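You operate a simulated robot arm through the tools that you are given. There is no shell and no other tool.

You run a simulated robot arm. Do the job below in one go: nothing can be reset, and whatever is moved stays where it is left.

## Task
File the bill marked Due in the bills drawer and tick Done on the note pad.
Fine: tick with the blue pen, pen into the pot; drawer shut. Where these are worked on the way, their far stop is far enough and under half their travel is too little: bills drawer.

It is judged by the outcome, as a careful person would: the job done as asked, and still so three seconds after it is handed in. It fails if anything else is knocked over, pushed out of place, dropped, spilled or broken.

## Robot
A 7-joint arm with a two-finger parallel gripper, fixed in place. Base frame: the origin is on the floor under the middle of its stand, x ahead of it, y to its left, z up. Units: m, degrees, N and s.
With the tool pointing down near the work surface it reaches from about 0.1 to 0.66 m from the base axis. Its first joint turns from -66.0 to 66.0 degrees. Payload 1.57 kg.
Tool frame: the origin (TCP) lies between the finger pads and is the grasp point; the fingertips stand 0.03 m ahead of it; z points along the fingers, y is the line along which they close. The gripper opens to 0.08 m. The fingers are 0.017 m wide and 0.012 m thick; the gripper's body (0.04 by 0.082 m) begins 0.08 m behind the TCP.
Orientation is that of the tool frame in the base frame, as a unit quaternion [x, y, z, w]. With the fingers straight down and closing along the base's y, the tool's x points along the base's -x, its y along +y and its z along -z.

## Interface
- The arm moves only by the tool nudge_tool. Its argument "plan" is a list of rows, each an object of numbers (a shift or turn left out is 0, a gripper value left out holds the last): "rx", "ry", "rz": the turn, a rotation vector about the base's x, y, z in degrees; "dx", "dy", "dz": the shift along the base's x, y, z in m; "jaw": the opening, from 0 (shut) to 1 (fully open). In form: [{"rx": .., "ry": .., "rz": .., "dx": .., "dy": .., "dz": .., "jaw": ..}, ...]. A call has 1 to 20 rows; each row shifts and turns the commanded pose from where the row before left it. Each row takes 0.2 s and may step no farther than 0.05 m and 8.6 degrees from the row before; otherwise, or with a gripper value out of range, the whole call is refused. A pose out of reach is approached as far as the arm can. The call stops where the force on the tool passes 40 N (or 10 N more than at its start, if that is more) or the arm is blocked; 0.2 s more then pass. Each finger travels about 0.072 m/s and halts on what it meets, pressing with about 38 N; the grip force reading is that of the motor and also rises with nothing between the fingers. The clock runs only during rows and for 0.2 s after the last one: add rows that do not move to give the fingers time. The reply holds the time, the measured pose of the TCP, the force on the tool along the base axes, the opening and the grip force, in the units named above and with some noise, with the torque about the TCP (base axes, N m) and any sound that the robot's microphone picked up.
- Cameras (640 x 400 px; columns grow to the right, rows downward): "scene" is fixed at [0.0691, 0.4535, 1.415]; the picture's right is [-0.55, -0.84, 0.00], its down [-0.55, 0.36, -0.76] and it looks along [0.63, -0.42, -0.65] (base axes); focal length 302 px, centre (320, 200). "wrist" rides on the gripper at [0.072, -0.007, -0.122] in the tool frame; the picture's right is [0.09, 1.00, 0.00], its down [-0.84, 0.08, -0.54] and it looks along [-0.54, 0.05, 0.84] (tool axes); focal length 238 px, centre (320, 200). There is no depth. A picture from a camera that has moved, and an enlarged one, comes with that camera's place and axes in the base frame and with its lens.
- grab_frame(camera): a new picture of that camera. It takes no simulated time.
- inspect(camera, box): a new picture of the part [left, top, right, bottom] of that camera's present view, enlarged. It takes no simulated time.
- hand_in(): hands the job in; it is judged then, once.

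Nothing tells you positions but the pictures and the camera data. Unless the task says otherwise, let go and move clear before handing in.

The tools are called after "Request:" by a JSON object that holds its "name" and its "arguments". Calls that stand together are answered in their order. nudge_tool: Moves the arm, as the interface text tells. Its arguments: {"type":"object","properties":{"plan":{"type":"array","items":{"type":"object","properties":{"rx":{"type":"number"},"ry":{"type":"number"},"rz":{"type":"number"},"dx":{"type":"number"},"dy":{"type":"number"},"dz":{"type":"number"},"jaw":{"type":"number"}}}}},"required":["plan"]} The other tools are called the same way: grab_frame (camera) takes a picture; inspect (camera, box) takes an enlarged picture of a part of a camera's view; hand_in () hands the job in.

At the start:

```text
time_s: 0.0
eef_pos: [0.3703, 0.1853, 1.155]
tcp_rot: [0.0, 1.0, 0.0, 0.0]
wrist_force: [0.1, 0.0, 0.0]
ft_torque: [0.02, -0.01, 0.01]
gripper_width: 0.0799
gripper_force: 0.1
```

scene: 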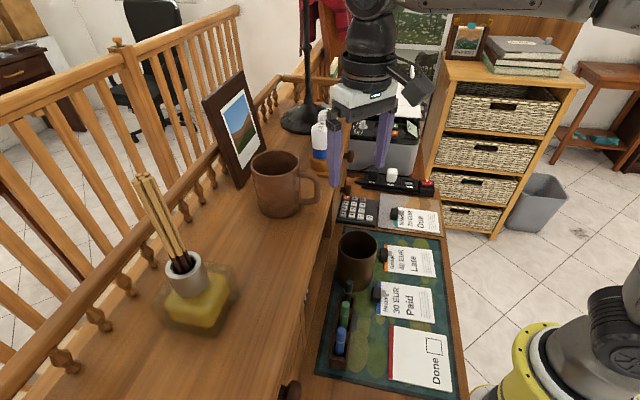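
wrist: 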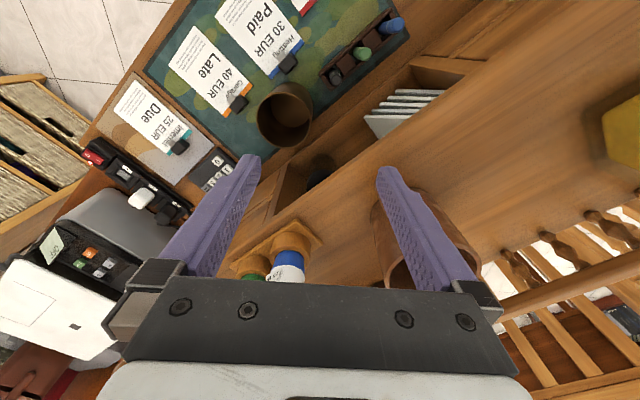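

I see a desk with a mat, note pad, bills held by dark clips/weights, a pen tray, a pot and a desk hutch with a higher shelf; the gripper hangs above it. I'll look closer at several parts before moving.

Request:
{"name": "inspect", "arguments": {"camera": "scene", "box": [300, 160, 480, 280]}}

Request:
{"name": "inspect", "arguments": {"camera": "scene", "box": [270, 270, 470, 400]}}

Request:
{"name": "inspect", "arguments": {"camera": "wrist", "box": [60, 0, 460, 250]}}

```text
3.33 times, centred on (390, 220) of scene
camera zoom: at [0.0691, 0.4535, 1.415], right [-0.55, -0.84, 0.0], down [-0.55, 0.36, -0.76], along [0.63, -0.42, -0.65], focal length 1006 px, centre (87, 133)
```

zoom: 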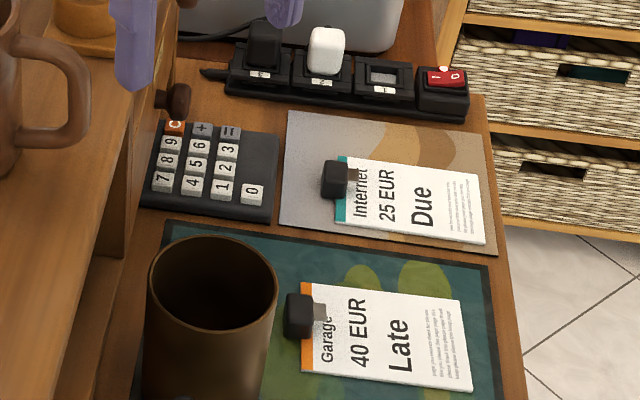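

```text
3.08 times, centred on (370, 335) of scene
camera zoom: at [0.0691, 0.4535, 1.415], right [-0.55, -0.84, 0.0], down [-0.55, 0.36, -0.76], along [0.63, -0.42, -0.65], focal length 929 px, centre (166, -215)
```

zoom: 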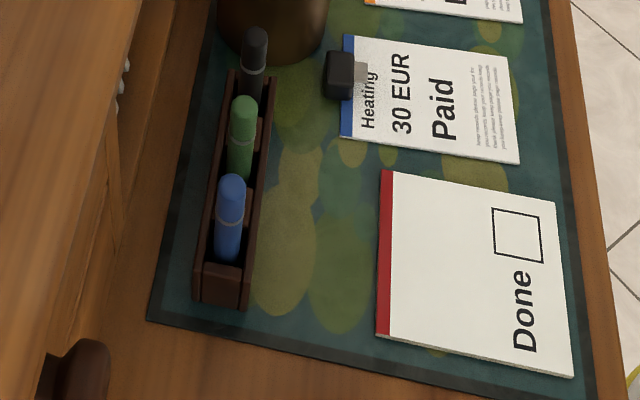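

```text
1.60 times, centred on (260, 125) of wrist
camera zoom: at [0.2977, 0.1775, 1.277], right [-0.09, 1.0, 0.0], down [0.84, 0.08, 0.54], along [0.54, 0.05, -0.84], focal length 381 px, centre (416, 320)
```

zoom: 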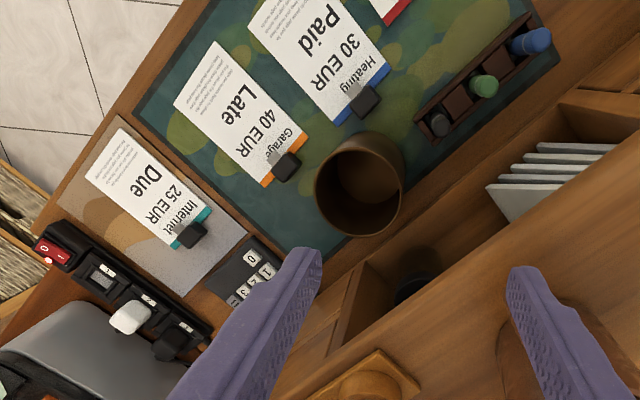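

The desk top seems to be at z≈0.775 and turned about 45° to the base. The Due bill lies near (0.46,-0.16), the blue pen stands near (0.27,0.27), the pot is near (0.40,0.13) and the pad's box is near (0.17,0.105). The drawer fronts aren't visible yet, so I'll turn the gripper to face the shelf unit and look.

Request:
{"name": "nudge_tool", "arguments": {"plan": [{"dx": -0.02, "dy": -0.0225, "rz": 7.5}, {"dx": -0.02, "dy": -0.0225, "rz": 7.5}, {"dx": -0.02, "dy": -0.0225, "rz": 7.5}, {"dx": -0.02, "dy": -0.0225, "rz": 7.5}, {"dx": -0.02, "dy": -0.0225, "rz": 7.5}, {"dx": -0.02, "dy": -0.0225, "rz": 7.5}, {}]}}

```text
time_s: 1.6
eef_pos: [0.247, 0.0501, 1.1554]
tcp_rot: [-0.383, 0.924, 0.001, 0.0]
wrist_force: [0.2, 0.8, 0.0]
ft_torque: [-0.01, -0.03, 0.04]
gripper_width: 0.0799
gripper_force: 0.1
```

The arm moved freely to (0.247, 0.050, 1.155), turned 45° toward the shelf unit. Next I take pictures from both cameras.

Request:
{"name": "grab_frame", "arguments": {"camera": "wrist"}}

Request:
{"name": "grab_frame", "arguments": {"camera": "scene"}}

```text
taken
camera wrist: at [0.2025, -0.007, 1.2778], right [-0.77, 0.64, 0.0], down [0.54, 0.65, 0.54], along [0.34, 0.42, -0.84], focal length 238 px, centre (320, 200)
```

wrist: 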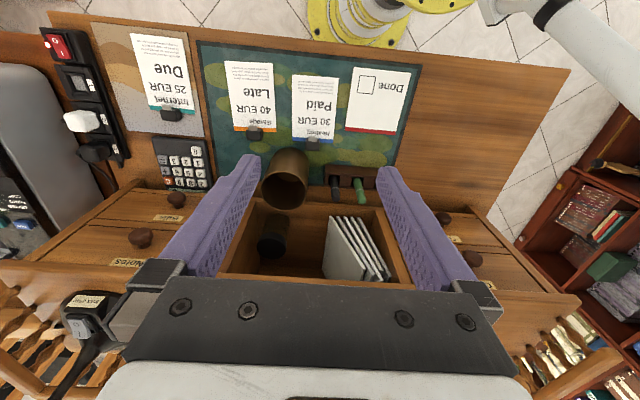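

```text
taken
```

scene: 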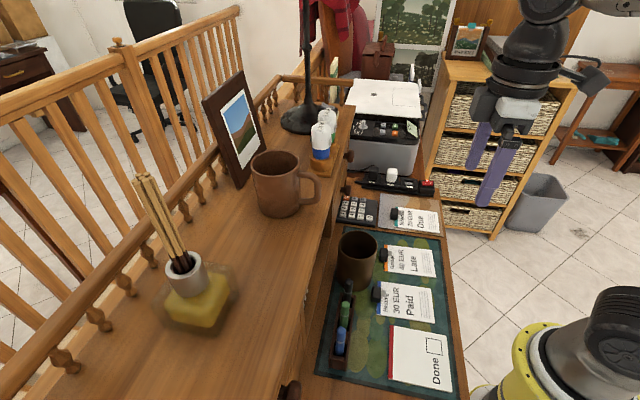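

The wrist view shows drawers with round knobs and labels on both sides of the open compartment. I'll enlarge those to read the labels.

Request:
{"name": "inspect", "arguments": {"camera": "wrist", "box": [60, 160, 240, 280]}}

Request:
{"name": "inspect", "arguments": {"camera": "wrist", "box": [400, 180, 560, 290]}}

Request:
{"name": "inspect", "arguments": {"camera": "wrist", "box": [200, 130, 420, 280]}}

```text
3.33 times, centred on (150, 220) of wrist
camera zoom: at [0.2025, -0.007, 1.2778], right [-0.77, 0.64, 0.0], down [0.54, 0.65, 0.54], along [0.34, 0.42, -0.84], focal length 794 px, centre (887, 133)
```

zoom: 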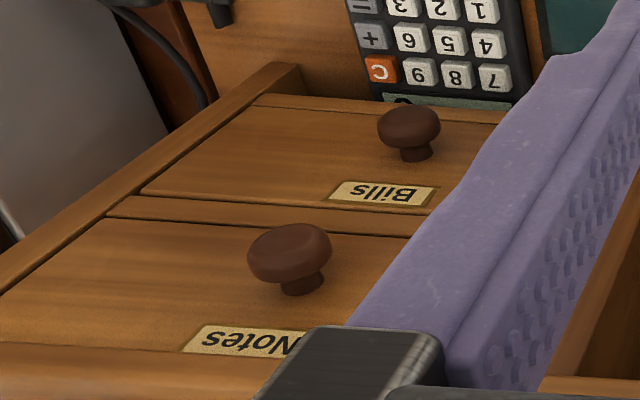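

```text
3.64 times, centred on (480, 235) of wrist
camera zoom: at [0.2025, -0.007, 1.2778], right [-0.77, 0.64, 0.0], down [0.54, 0.65, 0.54], along [0.34, 0.42, -0.84], focal length 867 px, centre (-262, 73)
```

zoom: 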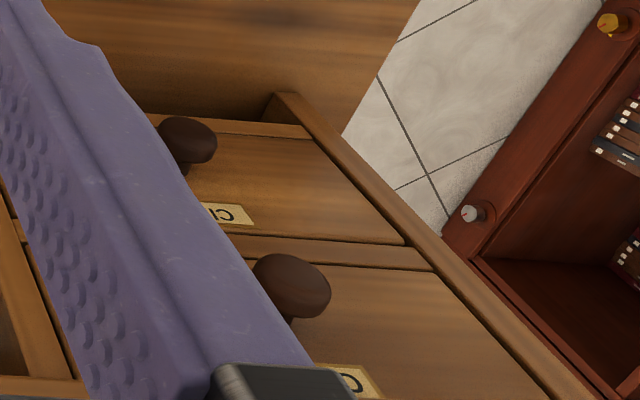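

```text
2.67 times, centred on (310, 205) of wrist
camera zoom: at [0.2025, -0.007, 1.2778], right [-0.77, 0.64, 0.0], down [0.54, 0.65, 0.54], along [0.34, 0.42, -0.84], focal length 636 px, centre (347, 187)
```

zoom: 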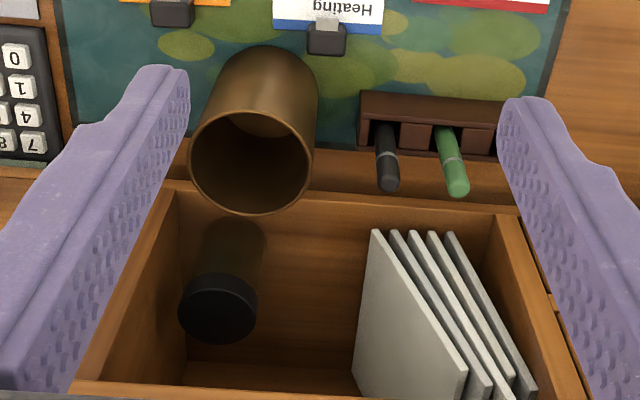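

The lower right drawer is labelled "Bills", the one above it "Notes". I need the knob's exact place, so I'll enlarge the scene view there.

Request:
{"name": "inspect", "arguments": {"camera": "scene", "box": [300, 120, 440, 220]}}

Request:
{"name": "inspect", "arguments": {"camera": "scene", "box": [260, 220, 460, 400]}}

Request:
{"name": "inspect", "arguments": {"camera": "wrist", "box": [90, 20, 230, 120]}}

Request:
{"name": "inspect", "arguments": {"camera": "wrist", "box": [40, 20, 440, 220]}}

```text
4.00 times, centred on (370, 170) of scene
camera zoom: at [0.0691, 0.4535, 1.415], right [-0.55, -0.84, 0.0], down [-0.55, 0.36, -0.76], along [0.63, -0.42, -0.65], focal length 1208 px, centre (120, 320)
```

zoom: 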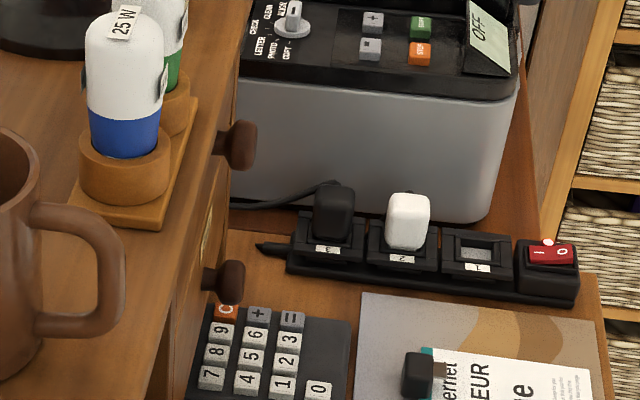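

```text
2.22 times, centred on (360, 310) of scene
camera zoom: at [0.0691, 0.4535, 1.415], right [-0.55, -0.84, 0.0], down [-0.55, 0.36, -0.76], along [0.63, -0.42, -0.65], focal length 671 px, centre (231, -44)
```

zoom: 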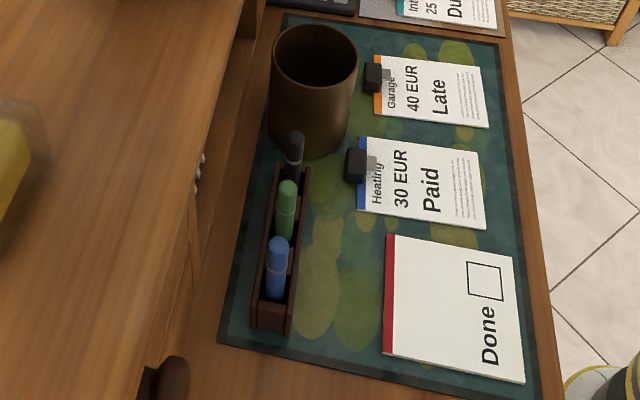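

```text
4.00 times, centred on (160, 70) of wrist
camera zoom: at [0.2025, -0.007, 1.2778], right [-0.77, 0.64, 0.0], down [0.54, 0.65, 0.54], along [0.34, 0.42, -0.84], focal length 953 px, centre (960, 720)
```

zoom: 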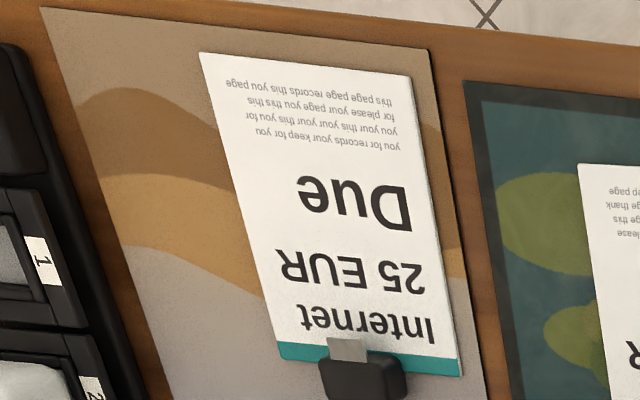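

```text
1.60 times, centred on (240, 120) of wrist
camera zoom: at [0.2025, -0.007, 1.2778], right [-0.77, 0.64, 0.0], down [0.54, 0.65, 0.54], along [0.34, 0.42, -0.84], focal length 381 px, centre (448, 328)
```

zoom: 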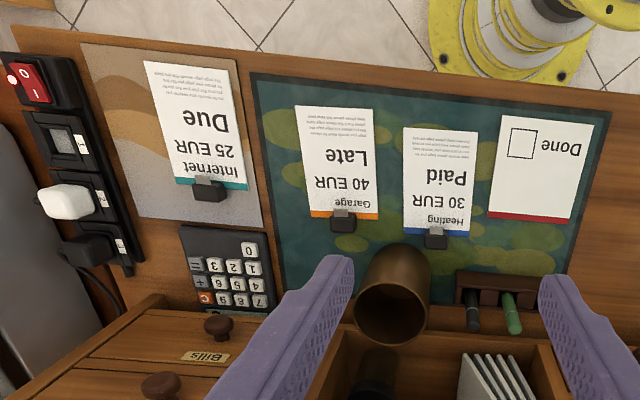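

The desk frame is turned 45°. The Bills knob is at about (0.607, 0.003, 0.854), with the calculator and the Due bill right in front of it. I'll do the pen first, moving to a viewpoint just in front of the pen rack.

Request:
{"name": "nudge_tool", "arguments": {"plan": [{"dx": -0.0086, "dy": 0.034, "dz": -0.021}, {"dx": -0.0086, "dy": 0.034, "dz": -0.021}, {"dx": -0.0086, "dy": 0.034, "dz": -0.021}, {"dx": -0.0086, "dy": 0.034, "dz": -0.021}, {"dx": -0.0086, "dy": 0.034, "dz": -0.021}, {}]}}

Request:
{"name": "grab_frame", "arguments": {"camera": "wrist"}}

Request:
{"name": "grab_frame", "arguments": {"camera": "scene"}}

```text
time_s: 3.0
eef_pos: [0.2065, 0.2217, 1.049]
tcp_rot: [-0.383, 0.924, -0.001, 0.0]
wrist_force: [0.5, 0.4, 0.0]
ft_torque: [0.02, -0.02, 0.0]
gripper_width: 0.0799
gripper_force: 0.1
```

```text
taken
camera wrist: at [0.1607, 0.164, 1.1717], right [-0.77, 0.64, 0.0], down [0.54, 0.65, 0.54], along [0.35, 0.42, -0.84], focal length 238 px, centre (320, 200)
```

wrist: 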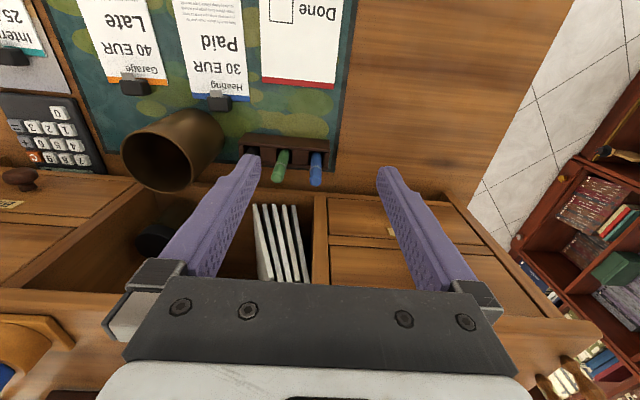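

```text
taken
```

scene: 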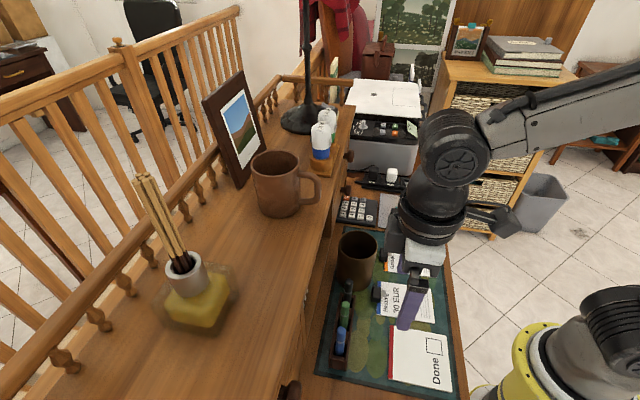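

The wrist view shows the green and blue pens between the fingers' projections. I'll enlarge both views to triangulate the blue pen.

Request:
{"name": "inspect", "arguments": {"camera": "wrist", "box": [230, 110, 370, 200]}}

Request:
{"name": "inspect", "arguments": {"camera": "scene", "box": [310, 270, 410, 370]}}

```text
4.44 times, centred on (300, 155) of wrist
camera zoom: at [0.1607, 0.164, 1.1717], right [-0.77, 0.64, 0.0], down [0.54, 0.65, 0.54], along [0.35, 0.42, -0.84], focal length 1059 px, centre (409, 400)
```

zoom: 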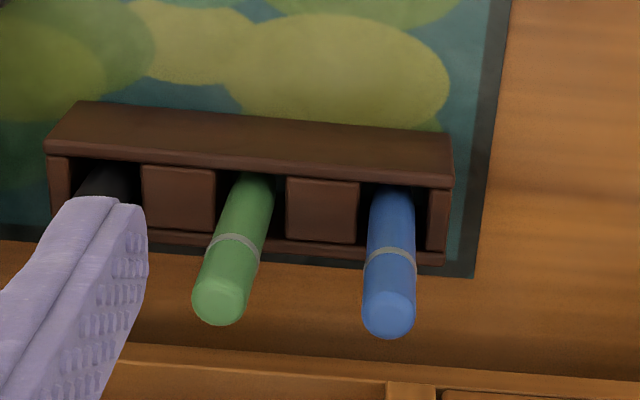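

```text
4.00 times, centred on (360, 320) of scene
camera zoom: at [0.0691, 0.4536, 1.415], right [-0.55, -0.84, 0.0], down [-0.55, 0.36, -0.76], along [0.63, -0.42, -0.65], focal length 1208 px, centre (160, -280)
```

zoom: 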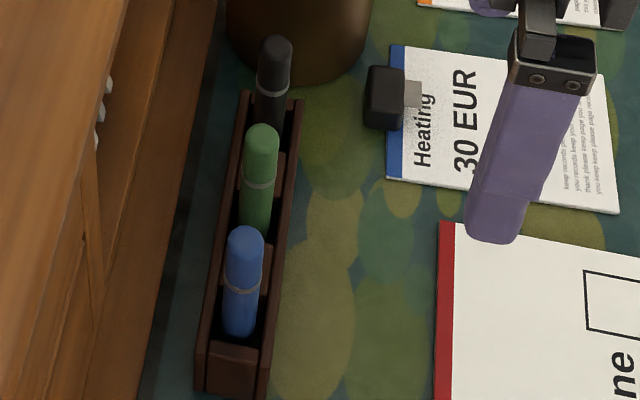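

The blue pen stands upright at about (0.265, 0.2785) with its top near z≈0.887. I'll move above it with the jaws partly open and check the alignment before going down.

Request:
{"name": "nudge_tool", "arguments": {"plan": [{"dx": 0.02, "dy": 0.02, "jaw": 0.45}, {"dx": 0.02, "dy": 0.02}, {"dx": 0.0175, "dy": 0.0182}, {"dz": -0.04}, {"dz": -0.04}, {}, {}]}}

Request:
{"name": "grab_frame", "arguments": {"camera": "wrist"}}

Request:
{"name": "inspect", "arguments": {"camera": "scene", "box": [270, 230, 430, 370]}}

```text
time_s: 4.6
eef_pos: [0.2616, 0.2805, 0.9692]
tcp_rot: [-0.383, 0.924, 0.0, 0.0]
wrist_force: [-0.5, 0.1, 0.5]
ft_torque: [-0.02, 0.0, -0.03]
gripper_width: 0.036
gripper_force: 0.1
```

```text
taken
camera wrist: at [0.2165, 0.2229, 1.0916], right [-0.77, 0.64, 0.0], down [0.54, 0.65, 0.54], along [0.35, 0.42, -0.84], focal length 238 px, centre (320, 200)
```

wrist: 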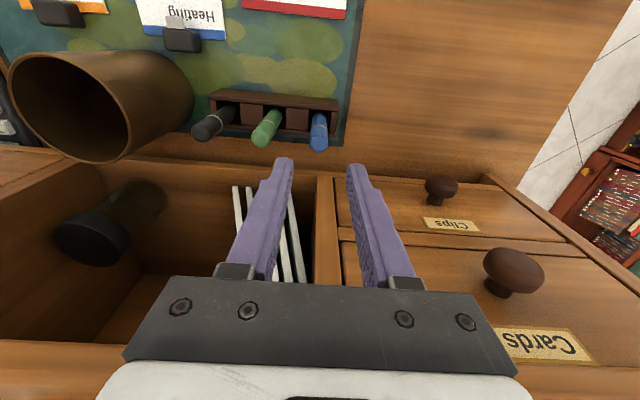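

```text
2.86 times, centred on (350, 300) of scene
camera zoom: at [0.0691, 0.4535, 1.415], right [-0.55, -0.84, 0.0], down [-0.55, 0.36, -0.76], along [0.63, -0.42, -0.65], focal length 863 px, centre (234, -86)
```

zoom: 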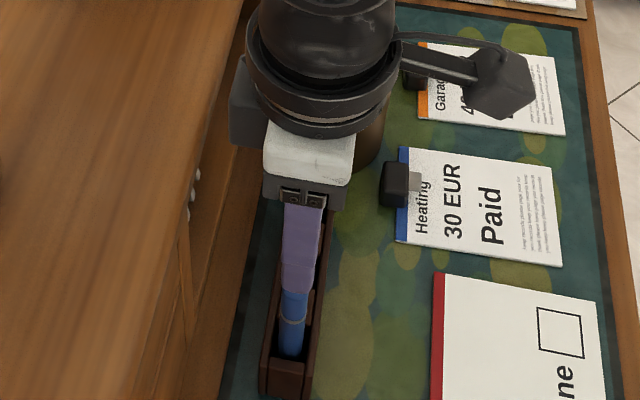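

The jaws are lined up over the blue pen to within about 2 mm. I'll go down to z≈0.866 and close on the pen.

Request:
{"name": "nudge_tool", "arguments": {"plan": [{"dx": 0.0012, "dy": 0.0008, "dz": -0.035}, {"dz": -0.035}, {"dz": -0.02}, {"dz": -0.013}, {}]}}

Request:
{"name": "grab_frame", "arguments": {"camera": "wrist"}}

Request:
{"name": "inspect", "arguments": {"camera": "scene", "box": [290, 250, 410, 370]}}

```text
time_s: 5.8
eef_pos: [0.2635, 0.2801, 0.8645]
tcp_rot: [-0.383, 0.924, 0.0, 0.0]
wrist_force: [0.4, -0.5, 0.4]
ft_torque: [0.01, -0.01, -0.01]
gripper_width: 0.0359
gripper_force: 0.0
```

```text
taken
camera wrist: at [0.2192, 0.2224, 0.9869], right [-0.77, 0.64, 0.0], down [0.54, 0.65, 0.54], along [0.35, 0.42, -0.84], focal length 238 px, centre (320, 200)
```

wrist: 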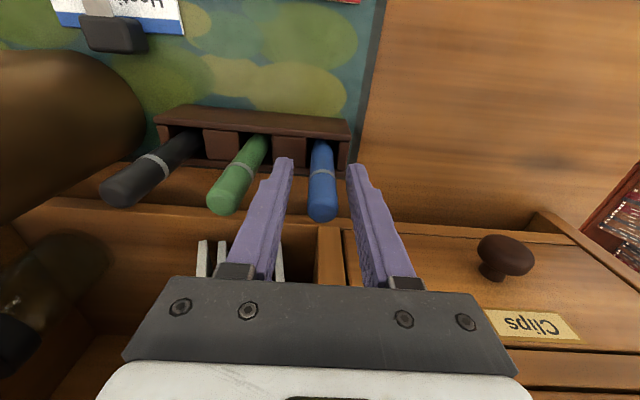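

```text
3.33 times, centred on (350, 310) of scene
camera zoom: at [0.0691, 0.4535, 1.415], right [-0.55, -0.84, 0.0], down [-0.55, 0.36, -0.76], along [0.63, -0.42, -0.65], focal length 1006 px, centre (220, -167)
```

zoom: 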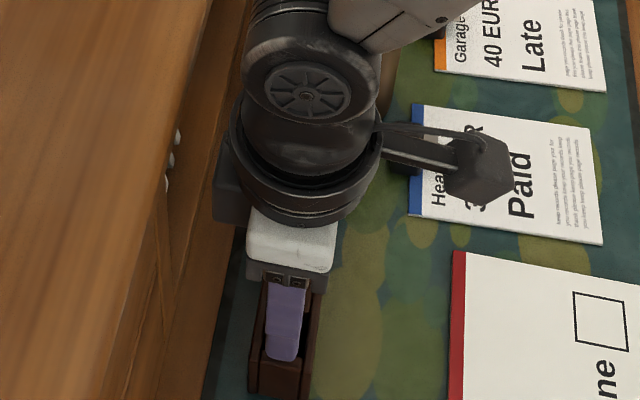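

The pen sits between the pads. I'll close on it and lift slowly.

Request:
{"name": "nudge_tool", "arguments": {"plan": [{"jaw": 0.0}, {}, {}, {"dz": 0.03}, {"dz": 0.04}, {"dz": 0.04}, {"dz": 0.03}, {}]}}

Request:
{"name": "grab_frame", "arguments": {"camera": "wrist"}}

Request:
{"name": "inspect", "arguments": {"camera": "scene", "box": [270, 230, 430, 370]}}

```text
time_s: 7.6
eef_pos: [0.267, 0.2796, 1.0055]
tcp_rot: [-0.382, 0.924, 0.0, 0.0]
wrist_force: [0.2, 0.5, -0.8]
ft_torque: [0.02, 0.0, -0.03]
gripper_width: 0.0148
gripper_force: 31.6
```

```text
taken
camera wrist: at [0.2208, 0.2214, 1.1284], right [-0.77, 0.64, 0.0], down [0.54, 0.65, 0.54], along [0.35, 0.42, -0.84], focal length 238 px, centre (320, 200)
```

wrist: 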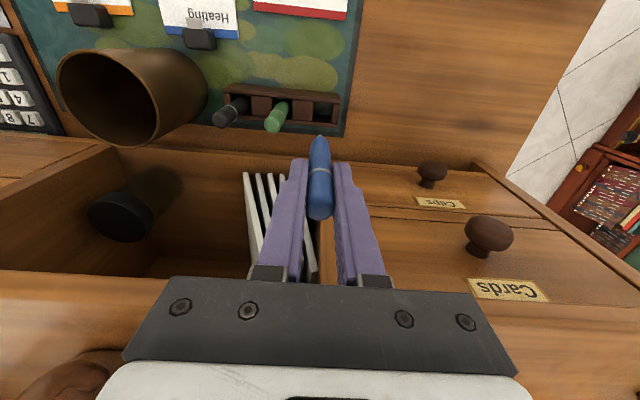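

```text
2.86 times, centred on (350, 300) of scene
camera zoom: at [0.0691, 0.4535, 1.415], right [-0.55, -0.84, 0.0], down [-0.55, 0.36, -0.76], along [0.63, -0.42, -0.65], focal length 863 px, centre (234, -86)
```

zoom: 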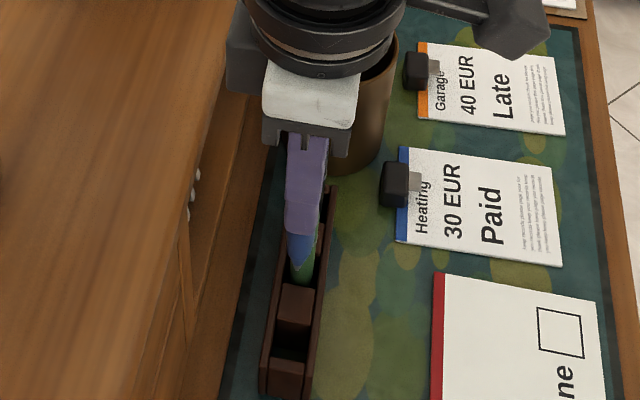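

Request:
{"name": "inspect", "arguments": {"camera": "wrist", "box": [270, 110, 370, 230]}}

Request:
{"name": "inspect", "arguments": {"camera": "scene", "box": [340, 270, 400, 330]}}

```text
3.33 times, centred on (320, 170) of wrist
camera zoom: at [0.2208, 0.2214, 1.1284], right [-0.77, 0.64, 0.0], down [0.54, 0.65, 0.54], along [0.35, 0.42, -0.84], focal length 794 px, centre (320, 300)
```

zoom: 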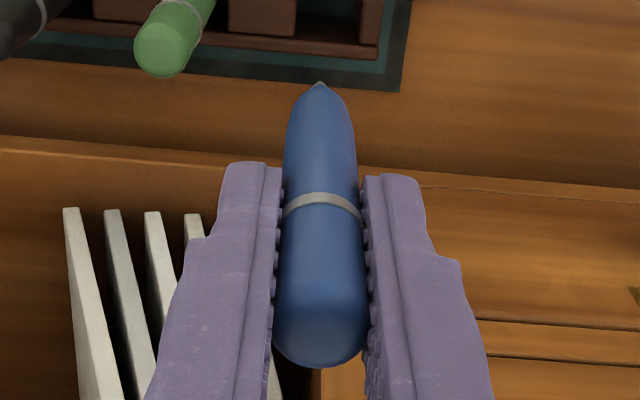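

```text
6.67 times, centred on (370, 300) of scene
camera zoom: at [0.0691, 0.4535, 1.415], right [-0.55, -0.84, 0.0], down [-0.55, 0.36, -0.76], along [0.63, -0.42, -0.65], focal length 2013 px, centre (-13, -467)
```

zoom: 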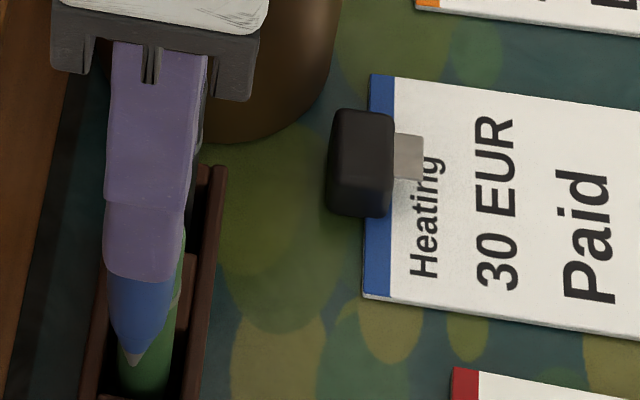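

I have the blue pen, nib down, with the tip about 0.104 m below the TCP. Next I carry it toward the pad's check box, staying high, and look again.

Request:
{"name": "nudge_tool", "arguments": {"plan": [{"dx": -0.0155, "dy": -0.0295}, {"dx": -0.0155, "dy": -0.0295}, {"dx": -0.0155, "dy": -0.0295, "dz": -0.014}, {"dx": -0.0155, "dy": -0.0295, "dz": -0.014}, {"dx": -0.0155, "dy": -0.0295, "dz": -0.014}, {"dx": -0.0155, "dy": -0.0295, "dz": -0.014}, {}]}}

Request:
{"name": "grab_frame", "arguments": {"camera": "wrist"}}

Request:
{"name": "grab_frame", "arguments": {"camera": "scene"}}

```text
time_s: 9.2
eef_pos: [0.1708, 0.1013, 0.9504]
tcp_rot: [-0.383, 0.924, -0.001, 0.0]
wrist_force: [0.0, -0.8, -0.6]
ft_torque: [0.01, 0.02, -0.02]
gripper_width: 0.015
gripper_force: 31.2
```

```text
taken
camera wrist: at [0.126, 0.0443, 1.0731], right [-0.77, 0.64, 0.0], down [0.54, 0.65, 0.54], along [0.35, 0.42, -0.84], focal length 238 px, centre (320, 200)
```

wrist: 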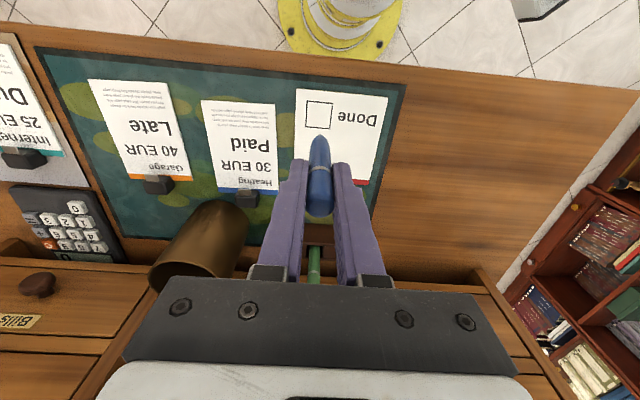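

```text
taken
```

scene: 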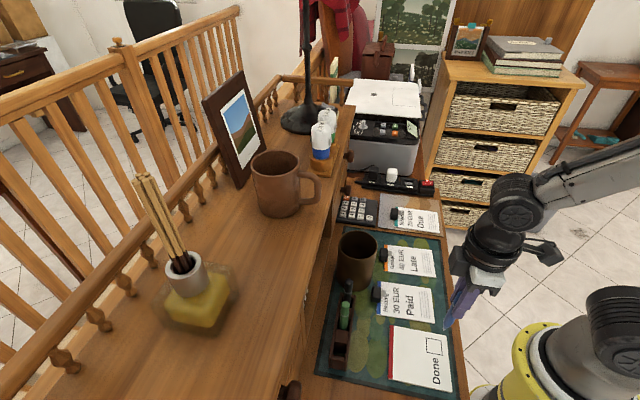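

Request:
{"name": "inspect", "arguments": {"camera": "wrist", "box": [270, 70, 410, 190]}}

Request:
{"name": "inspect", "arguments": {"camera": "scene", "box": [370, 270, 490, 400]}}

```text
3.33 times, centred on (340, 130) of wrist
camera zoom: at [0.126, 0.0443, 1.0731], right [-0.77, 0.64, 0.0], down [0.54, 0.65, 0.54], along [0.35, 0.42, -0.84], focal length 794 px, centre (253, 433)
```

zoom: 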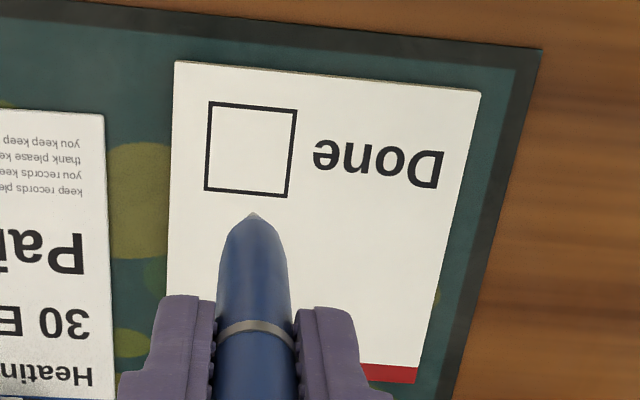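

```text
3.08 times, centred on (430, 335) of scene
camera zoom: at [0.0691, 0.4535, 1.415], right [-0.55, -0.84, 0.0], down [-0.55, 0.36, -0.76], along [0.63, -0.42, -0.65], focal length 929 px, centre (-18, -215)
```

zoom: 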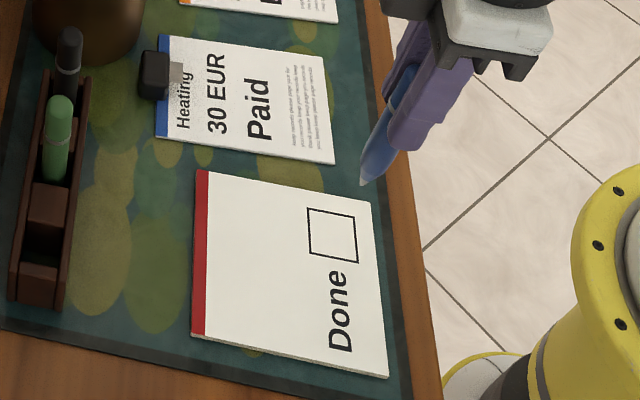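

The check box centre is about (0.1727, 0.0985) on a pad top near z≈0.766, almost right under the nib. I'll shift to the tick's starting point inside the box and lower to about 1 cm above the paper.

Request:
{"name": "nudge_tool", "arguments": {"plan": [{"dx": -0.0033, "dy": 0.0064, "dz": -0.03}, {"dz": -0.03}, {"dz": -0.01}, {}]}}

Request:
{"name": "inspect", "arguments": {"camera": "wrist", "box": [240, 40, 440, 200]}}

Request:
{"name": "inspect", "arguments": {"camera": "scene", "box": [380, 290, 480, 390]}}

```text
time_s: 10.2
eef_pos: [0.1685, 0.1085, 0.8807]
tcp_rot: [-0.382, 0.924, 0.001, 0.0]
wrist_force: [-0.3, 0.1, -1.2]
ft_torque: [-0.02, -0.01, 0.02]
gripper_width: 0.015
gripper_force: 31.3
```

```text
2.50 times, centred on (340, 120) of wrist
camera zoom: at [0.1236, 0.051, 1.0019], right [-0.77, 0.64, 0.0], down [0.54, 0.65, 0.54], along [0.35, 0.42, -0.84], focal length 596 px, centre (270, 400)
```

zoom: 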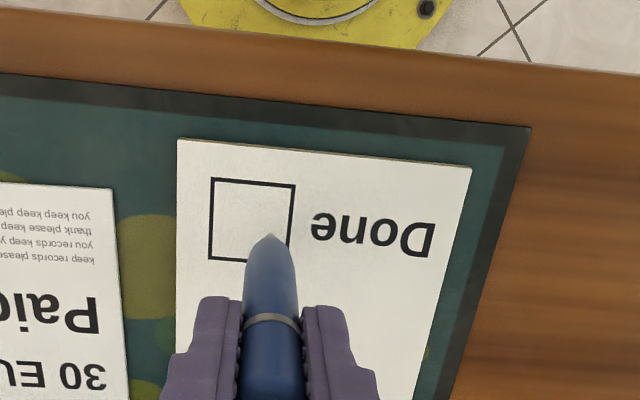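

```text
4.00 times, centred on (430, 340) of scene
camera zoom: at [0.0691, 0.4536, 1.415], right [-0.55, -0.84, 0.0], down [-0.55, 0.36, -0.76], along [0.63, -0.42, -0.65], focal length 1208 px, centre (-120, -360)
```

zoom: 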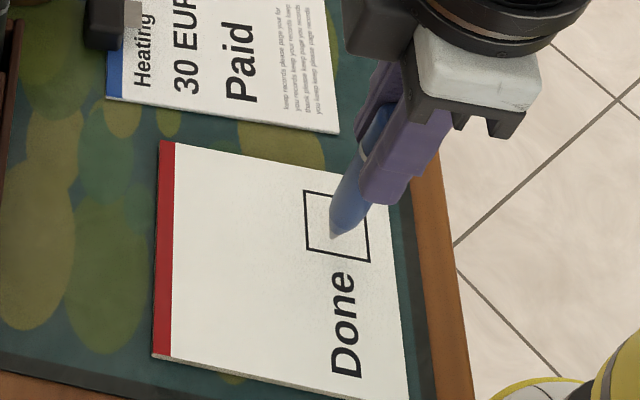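

The nib is inside the box, about 1 cm above the paper. I'll lower in small steps while watching the force.

Request:
{"name": "nudge_tool", "arguments": {"plan": [{"dz": -0.004}, {"dz": -0.003}, {}]}}

```text
time_s: 11.0
eef_pos: [0.1711, 0.1101, 0.8731]
tcp_rot: [-0.383, 0.924, 0.001, 0.004]
wrist_force: [4.7, 0.6, 28.9]
ft_torque: [-0.27, -0.71, -0.02]
gripper_width: 0.0153
gripper_force: 30.7
```

The nib already touches with 29 N, which is more than I want. I'll ease up by about 2 mm and check.

Request:
{"name": "nudge_tool", "arguments": {"plan": [{"dz": 0.002}, {}]}}

Request:
{"name": "inspect", "arguments": {"camera": "wrist", "box": [240, 40, 440, 200]}}

Request:
{"name": "inspect", "arguments": {"camera": "scene", "box": [380, 290, 480, 390]}}

```text
time_s: 11.6
eef_pos: [0.1671, 0.1076, 0.8746]
tcp_rot: [-0.383, 0.924, -0.001, -0.003]
wrist_force: [0.3, -0.6, -0.5]
ft_torque: [-0.03, -0.02, 0.0]
gripper_width: 0.0149
gripper_force: 31.1
```

```text
2.50 times, centred on (340, 120) of wrist
camera zoom: at [0.1223, 0.0511, 0.9965], right [-0.77, 0.64, 0.0], down [0.54, 0.65, 0.54], along [0.34, 0.41, -0.84], focal length 596 px, centre (270, 400)
```

zoom: 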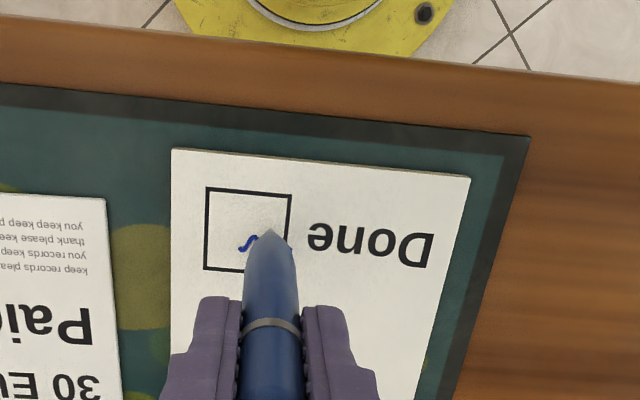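

```text
4.00 times, centred on (430, 340) of scene
camera zoom: at [0.0691, 0.4535, 1.415], right [-0.55, -0.84, 0.0], down [-0.55, 0.36, -0.76], along [0.63, -0.42, -0.65], focal length 1208 px, centre (-120, -360)
```

zoom: 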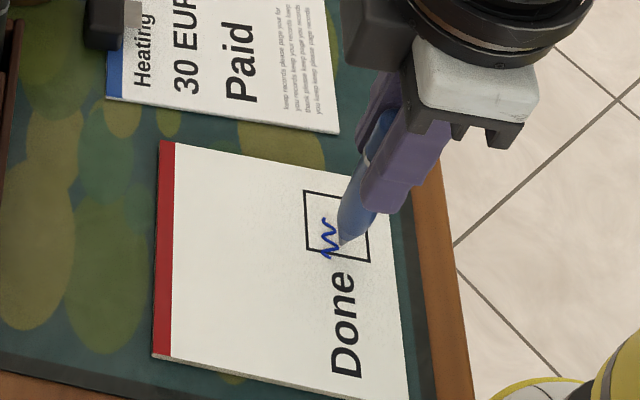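

The pen left a small wobbly blue mark in the box. I'll lift clear and look at it closely before deciding on more strokes.

Request:
{"name": "nudge_tool", "arguments": {"plan": [{"dz": 0.02}, {"dx": 0.02, "dy": 0.02, "dz": 0.03}, {"dx": 0.02, "dy": 0.02}, {}]}}

Request:
{"name": "inspect", "arguments": {"camera": "wrist", "box": [240, 0, 440, 130]}}

Request:
{"name": "inspect", "arguments": {"camera": "scene", "box": [400, 320, 460, 380]}}

```text
time_s: 12.6
eef_pos: [0.2088, 0.1481, 0.927]
tcp_rot: [-0.383, 0.924, 0.0, 0.0]
wrist_force: [0.2, 0.7, -1.0]
ft_torque: [0.0, -0.03, -0.01]
gripper_width: 0.015
gripper_force: 31.4
```

```text
3.08 times, centred on (340, 65) of wrist
camera zoom: at [0.1631, 0.0913, 1.0483], right [-0.77, 0.64, 0.0], down [0.54, 0.65, 0.54], along [0.35, 0.42, -0.84], focal length 733 px, centre (258, 615)
```

zoom: 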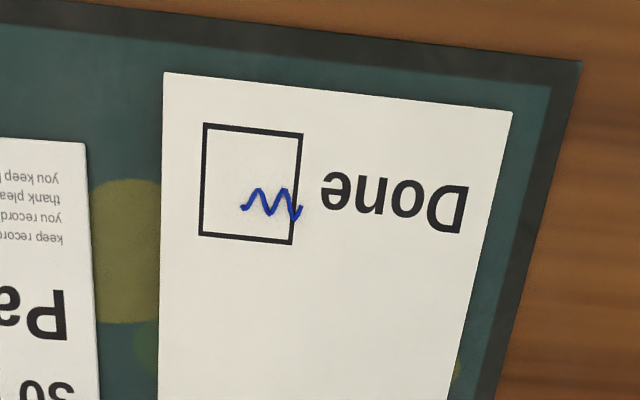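

```text
6.67 times, centred on (430, 350) of scene
camera zoom: at [0.0691, 0.4536, 1.415], right [-0.55, -0.84, 0.0], down [-0.55, 0.36, -0.76], along [0.63, -0.42, -0.65], focal length 2013 px, centre (-413, -800)
```

zoom: 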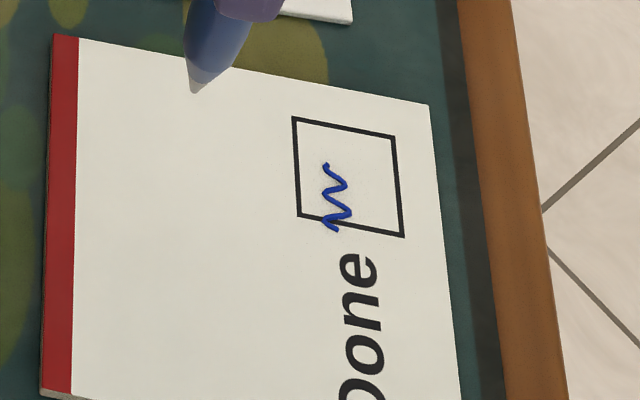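

The mark is mostly inside the box but looks like a wobble, because I pressed too hard. I'll go back over the box, lower gently in 1 mm steps to a light touch, then draw a proper tick stroke inside it.

Request:
{"name": "nudge_tool", "arguments": {"plan": [{"dx": -0.02, "dy": -0.0214}, {"dx": -0.02, "dy": -0.0214}, {"dz": -0.03}, {"dz": -0.018}, {}]}}

Request:
{"name": "inspect", "arguments": {"camera": "wrist", "box": [240, 40, 440, 200]}}

```text
time_s: 13.8
eef_pos: [0.1693, 0.1046, 0.8768]
tcp_rot: [-0.382, 0.924, 0.0, 0.0]
wrist_force: [-0.2, -0.4, 0.7]
ft_torque: [0.03, 0.05, 0.01]
gripper_width: 0.0153
gripper_force: 31.0
```

```text
2.50 times, centred on (340, 120) of wrist
camera zoom: at [0.1237, 0.0475, 0.9987], right [-0.77, 0.64, 0.0], down [0.54, 0.65, 0.54], along [0.35, 0.42, -0.84], focal length 596 px, centre (270, 400)
```

zoom: 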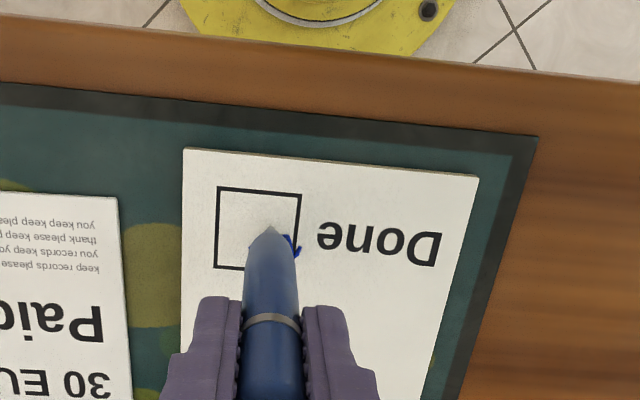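

The nib is hovering roughly 2 mm above the box, slightly to the text's left of centre. I'll go down 1 mm at a time.

Request:
{"name": "nudge_tool", "arguments": {"plan": [{"dz": -0.001}, {}]}}

```text
time_s: 14.4
eef_pos: [0.1689, 0.1039, 0.8763]
tcp_rot: [-0.383, 0.924, 0.0, 0.001]
wrist_force: [0.5, -0.5, 0.9]
ft_torque: [0.02, -0.02, 0.01]
gripper_width: 0.0149
gripper_force: 30.7
```

Request:
{"name": "nudge_tool", "arguments": {"plan": [{"dz": -0.001}, {}]}}

```text
time_s: 15.0
eef_pos: [0.1694, 0.1057, 0.876]
tcp_rot: [-0.383, 0.924, 0.0, 0.0]
wrist_force: [-1.2, 0.3, 1.2]
ft_torque: [0.02, 0.04, -0.01]
gripper_width: 0.0152
gripper_force: 31.0
```

The force is still near the noise level. One more 0.7 mm step.

Request:
{"name": "nudge_tool", "arguments": {"plan": [{"dz": -0.0007}, {}]}}

Request:
{"name": "inspect", "arguments": {"camera": "scene", "box": [400, 320, 460, 380]}}

```text
time_s: 15.6
eef_pos: [0.1692, 0.1065, 0.8751]
tcp_rot: [-0.383, 0.924, 0.001, 0.001]
wrist_force: [-3.3, 3.1, 12.6]
ft_torque: [0.26, 0.46, -0.01]
gripper_width: 0.0153
gripper_force: 30.8
```

```text
6.67 times, centred on (430, 350) of scene
camera zoom: at [0.069, 0.4535, 1.4151], right [-0.55, -0.84, 0.0], down [-0.55, 0.36, -0.76], along [0.63, -0.42, -0.65], focal length 2013 px, centre (-413, -800)
```

zoom: 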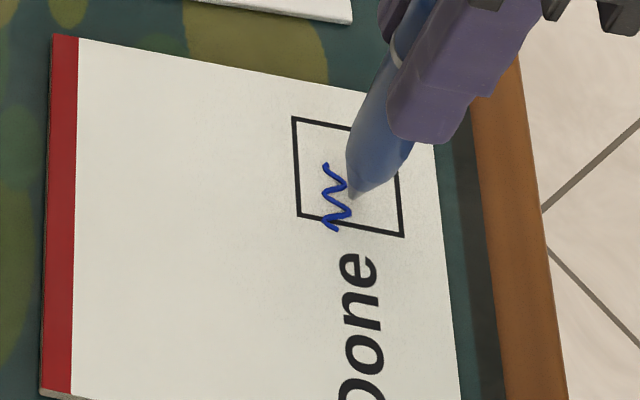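

There is contact at about 12 N with the nib inside the box. I'll ease off slightly and draw the tick: a short stroke down-right, then a longer one up-right, then lift.

Request:
{"name": "nudge_tool", "arguments": {"plan": [{"dz": 0.0003, "dy": -0.0021}, {"dy": -0.0021}, {"dy": -0.0021}, {"dy": -0.0021}, {"dx": 0.0026, "dy": 0.0003}, {"dx": 0.0026, "dy": 0.0003}, {"dx": 0.0026, "dy": 0.0003}, {"dx": 0.0026, "dy": 0.0003}, {"dx": 0.0026, "dy": 0.0003}, {"dz": 0.01}, {"dz": 0.03}]}}

Request:
{"name": "inspect", "arguments": {"camera": "scene", "box": [400, 320, 460, 380]}}

Request:
{"name": "inspect", "arguments": {"camera": "wrist", "box": [240, 40, 440, 200]}}

```text
time_s: 18.0
eef_pos: [0.1806, 0.1006, 0.9136]
tcp_rot: [-0.383, 0.924, 0.0, 0.0]
wrist_force: [-0.8, -0.6, -0.7]
ft_torque: [0.01, -0.03, -0.03]
gripper_width: 0.0152
gripper_force: 31.2
```

```text
6.67 times, centred on (430, 350) of scene
camera zoom: at [0.0691, 0.4536, 1.415], right [-0.55, -0.84, 0.0], down [-0.55, 0.36, -0.76], along [0.63, -0.42, -0.65], focal length 2013 px, centre (-413, -800)
```

zoom: 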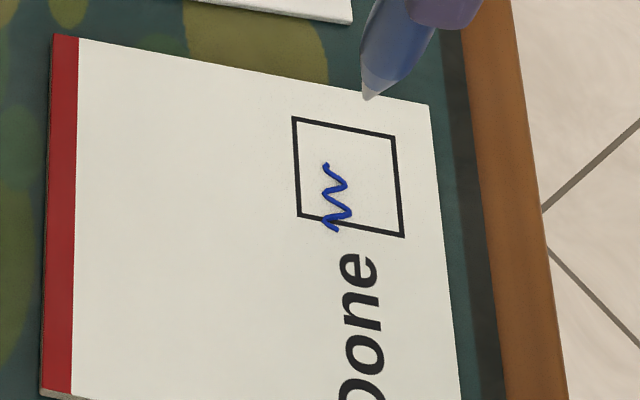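

```text
2.50 times, centred on (340, 120) of wrist
camera zoom: at [0.1357, 0.0425, 1.0369], right [-0.77, 0.64, 0.0], down [0.54, 0.65, 0.54], along [0.35, 0.42, -0.84], focal length 596 px, centre (270, 400)
```

zoom: 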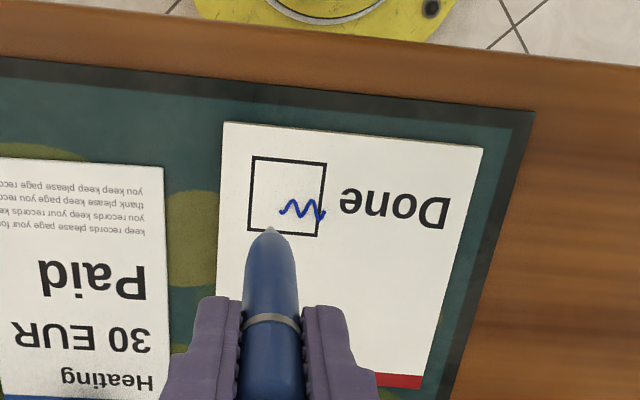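

The scribble is clearly the pad's recorded blue mark, centred inside the box; light contact adds no more ink, so Done is ticked and the pad hasn't moved. Next I lift the pen and move to a viewpoint for the pot.

Request:
{"name": "nudge_tool", "arguments": {"plan": [{"dz": 0.045}, {"dx": 0.02, "dy": -0.013, "dz": 0.045}, {"dx": 0.02, "dy": -0.011, "dz": 0.045}, {"dx": 0.045, "dy": -0.015}, {"dx": 0.042, "dy": -0.015}, {}]}}

Request:
{"name": "grab_frame", "arguments": {"camera": "wrist"}}

Request:
{"name": "grab_frame", "arguments": {"camera": "scene"}}

```text
refused: row 2 steps farther than a row can; nothing moved
```

```text
taken
camera wrist: at [0.1357, 0.0425, 1.0369], right [-0.77, 0.64, 0.0], down [0.54, 0.65, 0.54], along [0.35, 0.42, -0.84], focal length 238 px, centre (320, 200)
```

wrist: 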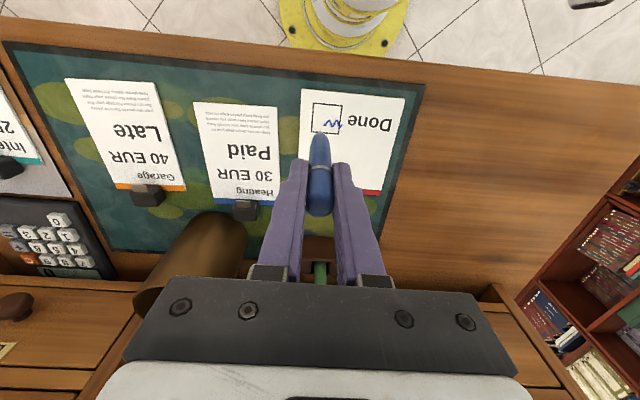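

```text
taken
```

scene: 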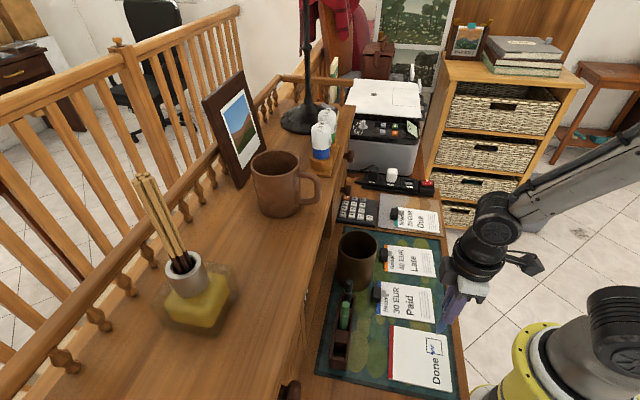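

That plan had a row over 5 cm and was refused; nothing moved. I'll resend it with smaller steps.

Request:
{"name": "nudge_tool", "arguments": {"plan": [{"dz": 0.045}, {"dx": 0.015, "dy": -0.007, "dz": 0.04}, {"dx": 0.02, "dy": -0.01, "dz": 0.04}, {"dx": 0.04, "dy": -0.017, "dz": 0.01}, {"dx": 0.04, "dy": -0.015}, {"dx": 0.012, "dy": -0.005}, {}]}}

Request:
{"name": "grab_frame", "arguments": {"camera": "wrist"}}

Request:
{"name": "grab_frame", "arguments": {"camera": "scene"}}

```text
time_s: 19.6
eef_pos: [0.3114, 0.0457, 1.0483]
tcp_rot: [-0.383, 0.924, 0.0, -0.001]
wrist_force: [-0.4, 0.4, -0.4]
ft_torque: [-0.01, -0.01, -0.03]
gripper_width: 0.015
gripper_force: 31.2
```

```text
taken
camera wrist: at [0.2653, -0.0112, 1.1714], right [-0.77, 0.64, 0.0], down [0.54, 0.65, 0.54], along [0.35, 0.42, -0.84], focal length 238 px, centre (320, 200)
```

wrist: 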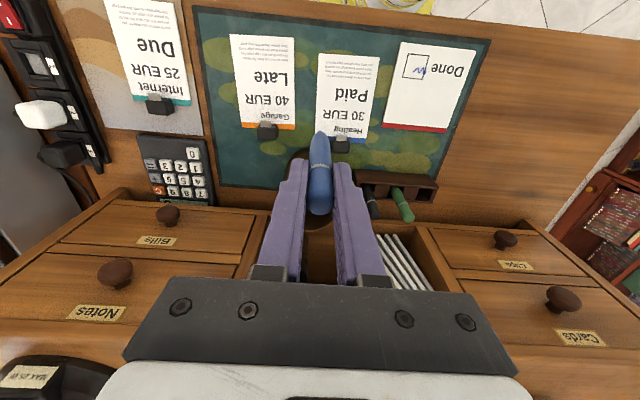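

```text
taken
```

scene: 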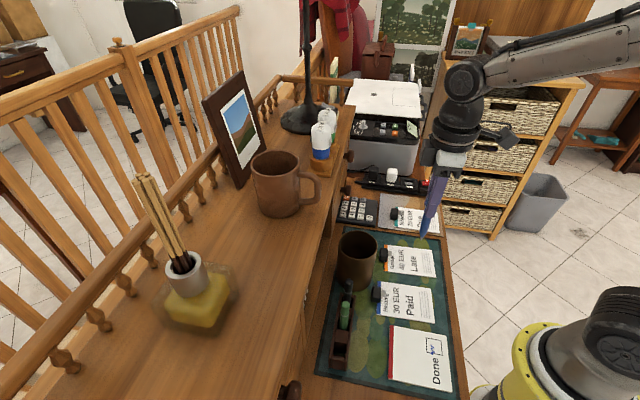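

The pot is hidden behind the gripper in this view, but earlier views put its rim centre at about (0.404, 0.125) with z≈0.88. I'll move above it, keeping the nib well above the rim, and verify.

Request:
{"name": "nudge_tool", "arguments": {"plan": [{"dx": 0.025, "dy": 0.022}, {"dx": 0.025, "dy": 0.022}, {"dx": 0.025, "dy": 0.022}, {"dx": 0.0173, "dy": 0.0143}, {}]}}

Request:
{"name": "grab_frame", "arguments": {"camera": "wrist"}}

Request:
{"name": "inspect", "arguments": {"camera": "scene", "box": [270, 160, 450, 300]}}

```text
time_s: 20.8
eef_pos: [0.401, 0.1259, 1.0501]
tcp_rot: [-0.382, 0.924, 0.001, 0.0]
wrist_force: [-0.4, -0.9, -0.7]
ft_torque: [-0.01, 0.01, 0.01]
gripper_width: 0.0149
gripper_force: 30.5
```

```text
taken
camera wrist: at [0.3558, 0.0698, 1.1721], right [-0.77, 0.64, 0.0], down [0.54, 0.65, 0.54], along [0.35, 0.42, -0.84], focal length 238 px, centre (320, 200)
```

wrist: 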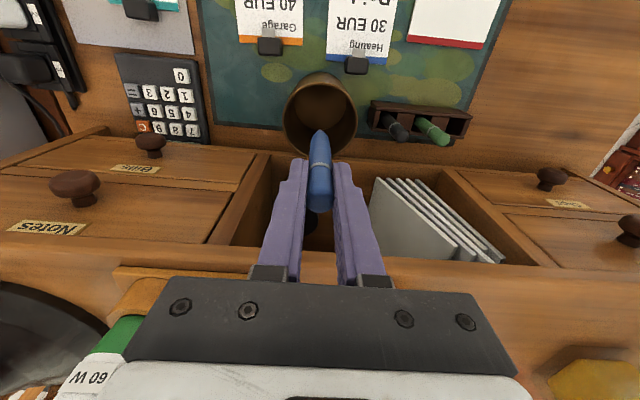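

```text
2.86 times, centred on (360, 230) of scene
camera zoom: at [0.0691, 0.4536, 1.415], right [-0.55, -0.84, 0.0], down [-0.55, 0.36, -0.76], along [0.63, -0.42, -0.65], focal length 863 px, centre (206, 114)
```

zoom: 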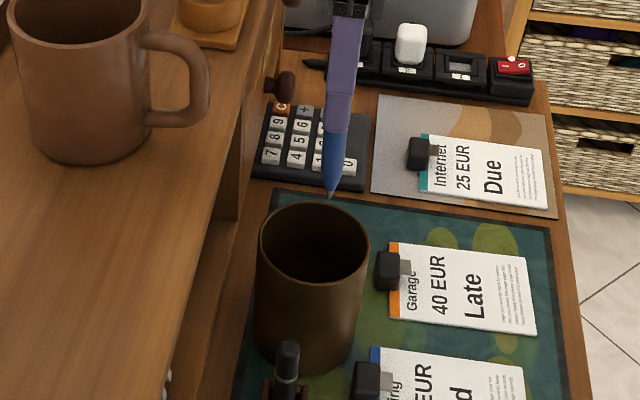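

The nib is above the pot opening, aligned within a few millimetres of its centre. I'll lower it into the pot in steps.

Request:
{"name": "nudge_tool", "arguments": {"plan": [{"dz": -0.04}, {"dz": -0.04}, {"dz": -0.02}, {}]}}

Request:
{"name": "grab_frame", "arguments": {"camera": "wrist"}}

Request:
{"name": "inspect", "arguments": {"camera": "scene", "box": [270, 160, 450, 300]}}

```text
time_s: 21.8
eef_pos: [0.3997, 0.125, 0.9514]
tcp_rot: [-0.383, 0.924, 0.0, 0.0]
wrist_force: [0.3, -0.1, -1.2]
ft_torque: [-0.02, 0.06, 0.0]
gripper_width: 0.0149
gripper_force: 31.3
```

```text
taken
camera wrist: at [0.3553, 0.0688, 1.0731], right [-0.77, 0.64, 0.0], down [0.54, 0.65, 0.54], along [0.35, 0.42, -0.84], focal length 238 px, centre (320, 200)
```

wrist: 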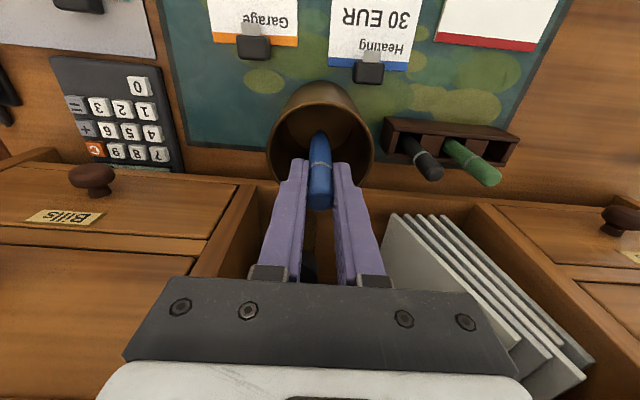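

```text
2.86 times, centred on (360, 230) of scene
camera zoom: at [0.0691, 0.4535, 1.415], right [-0.55, -0.84, 0.0], down [-0.55, 0.36, -0.76], along [0.63, -0.42, -0.65], focal length 863 px, centre (206, 114)
```

zoom: 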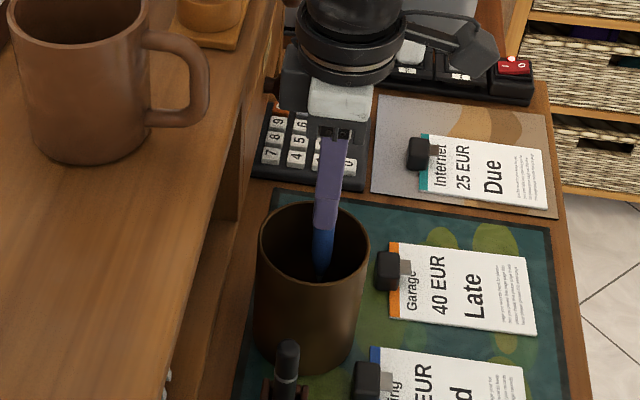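

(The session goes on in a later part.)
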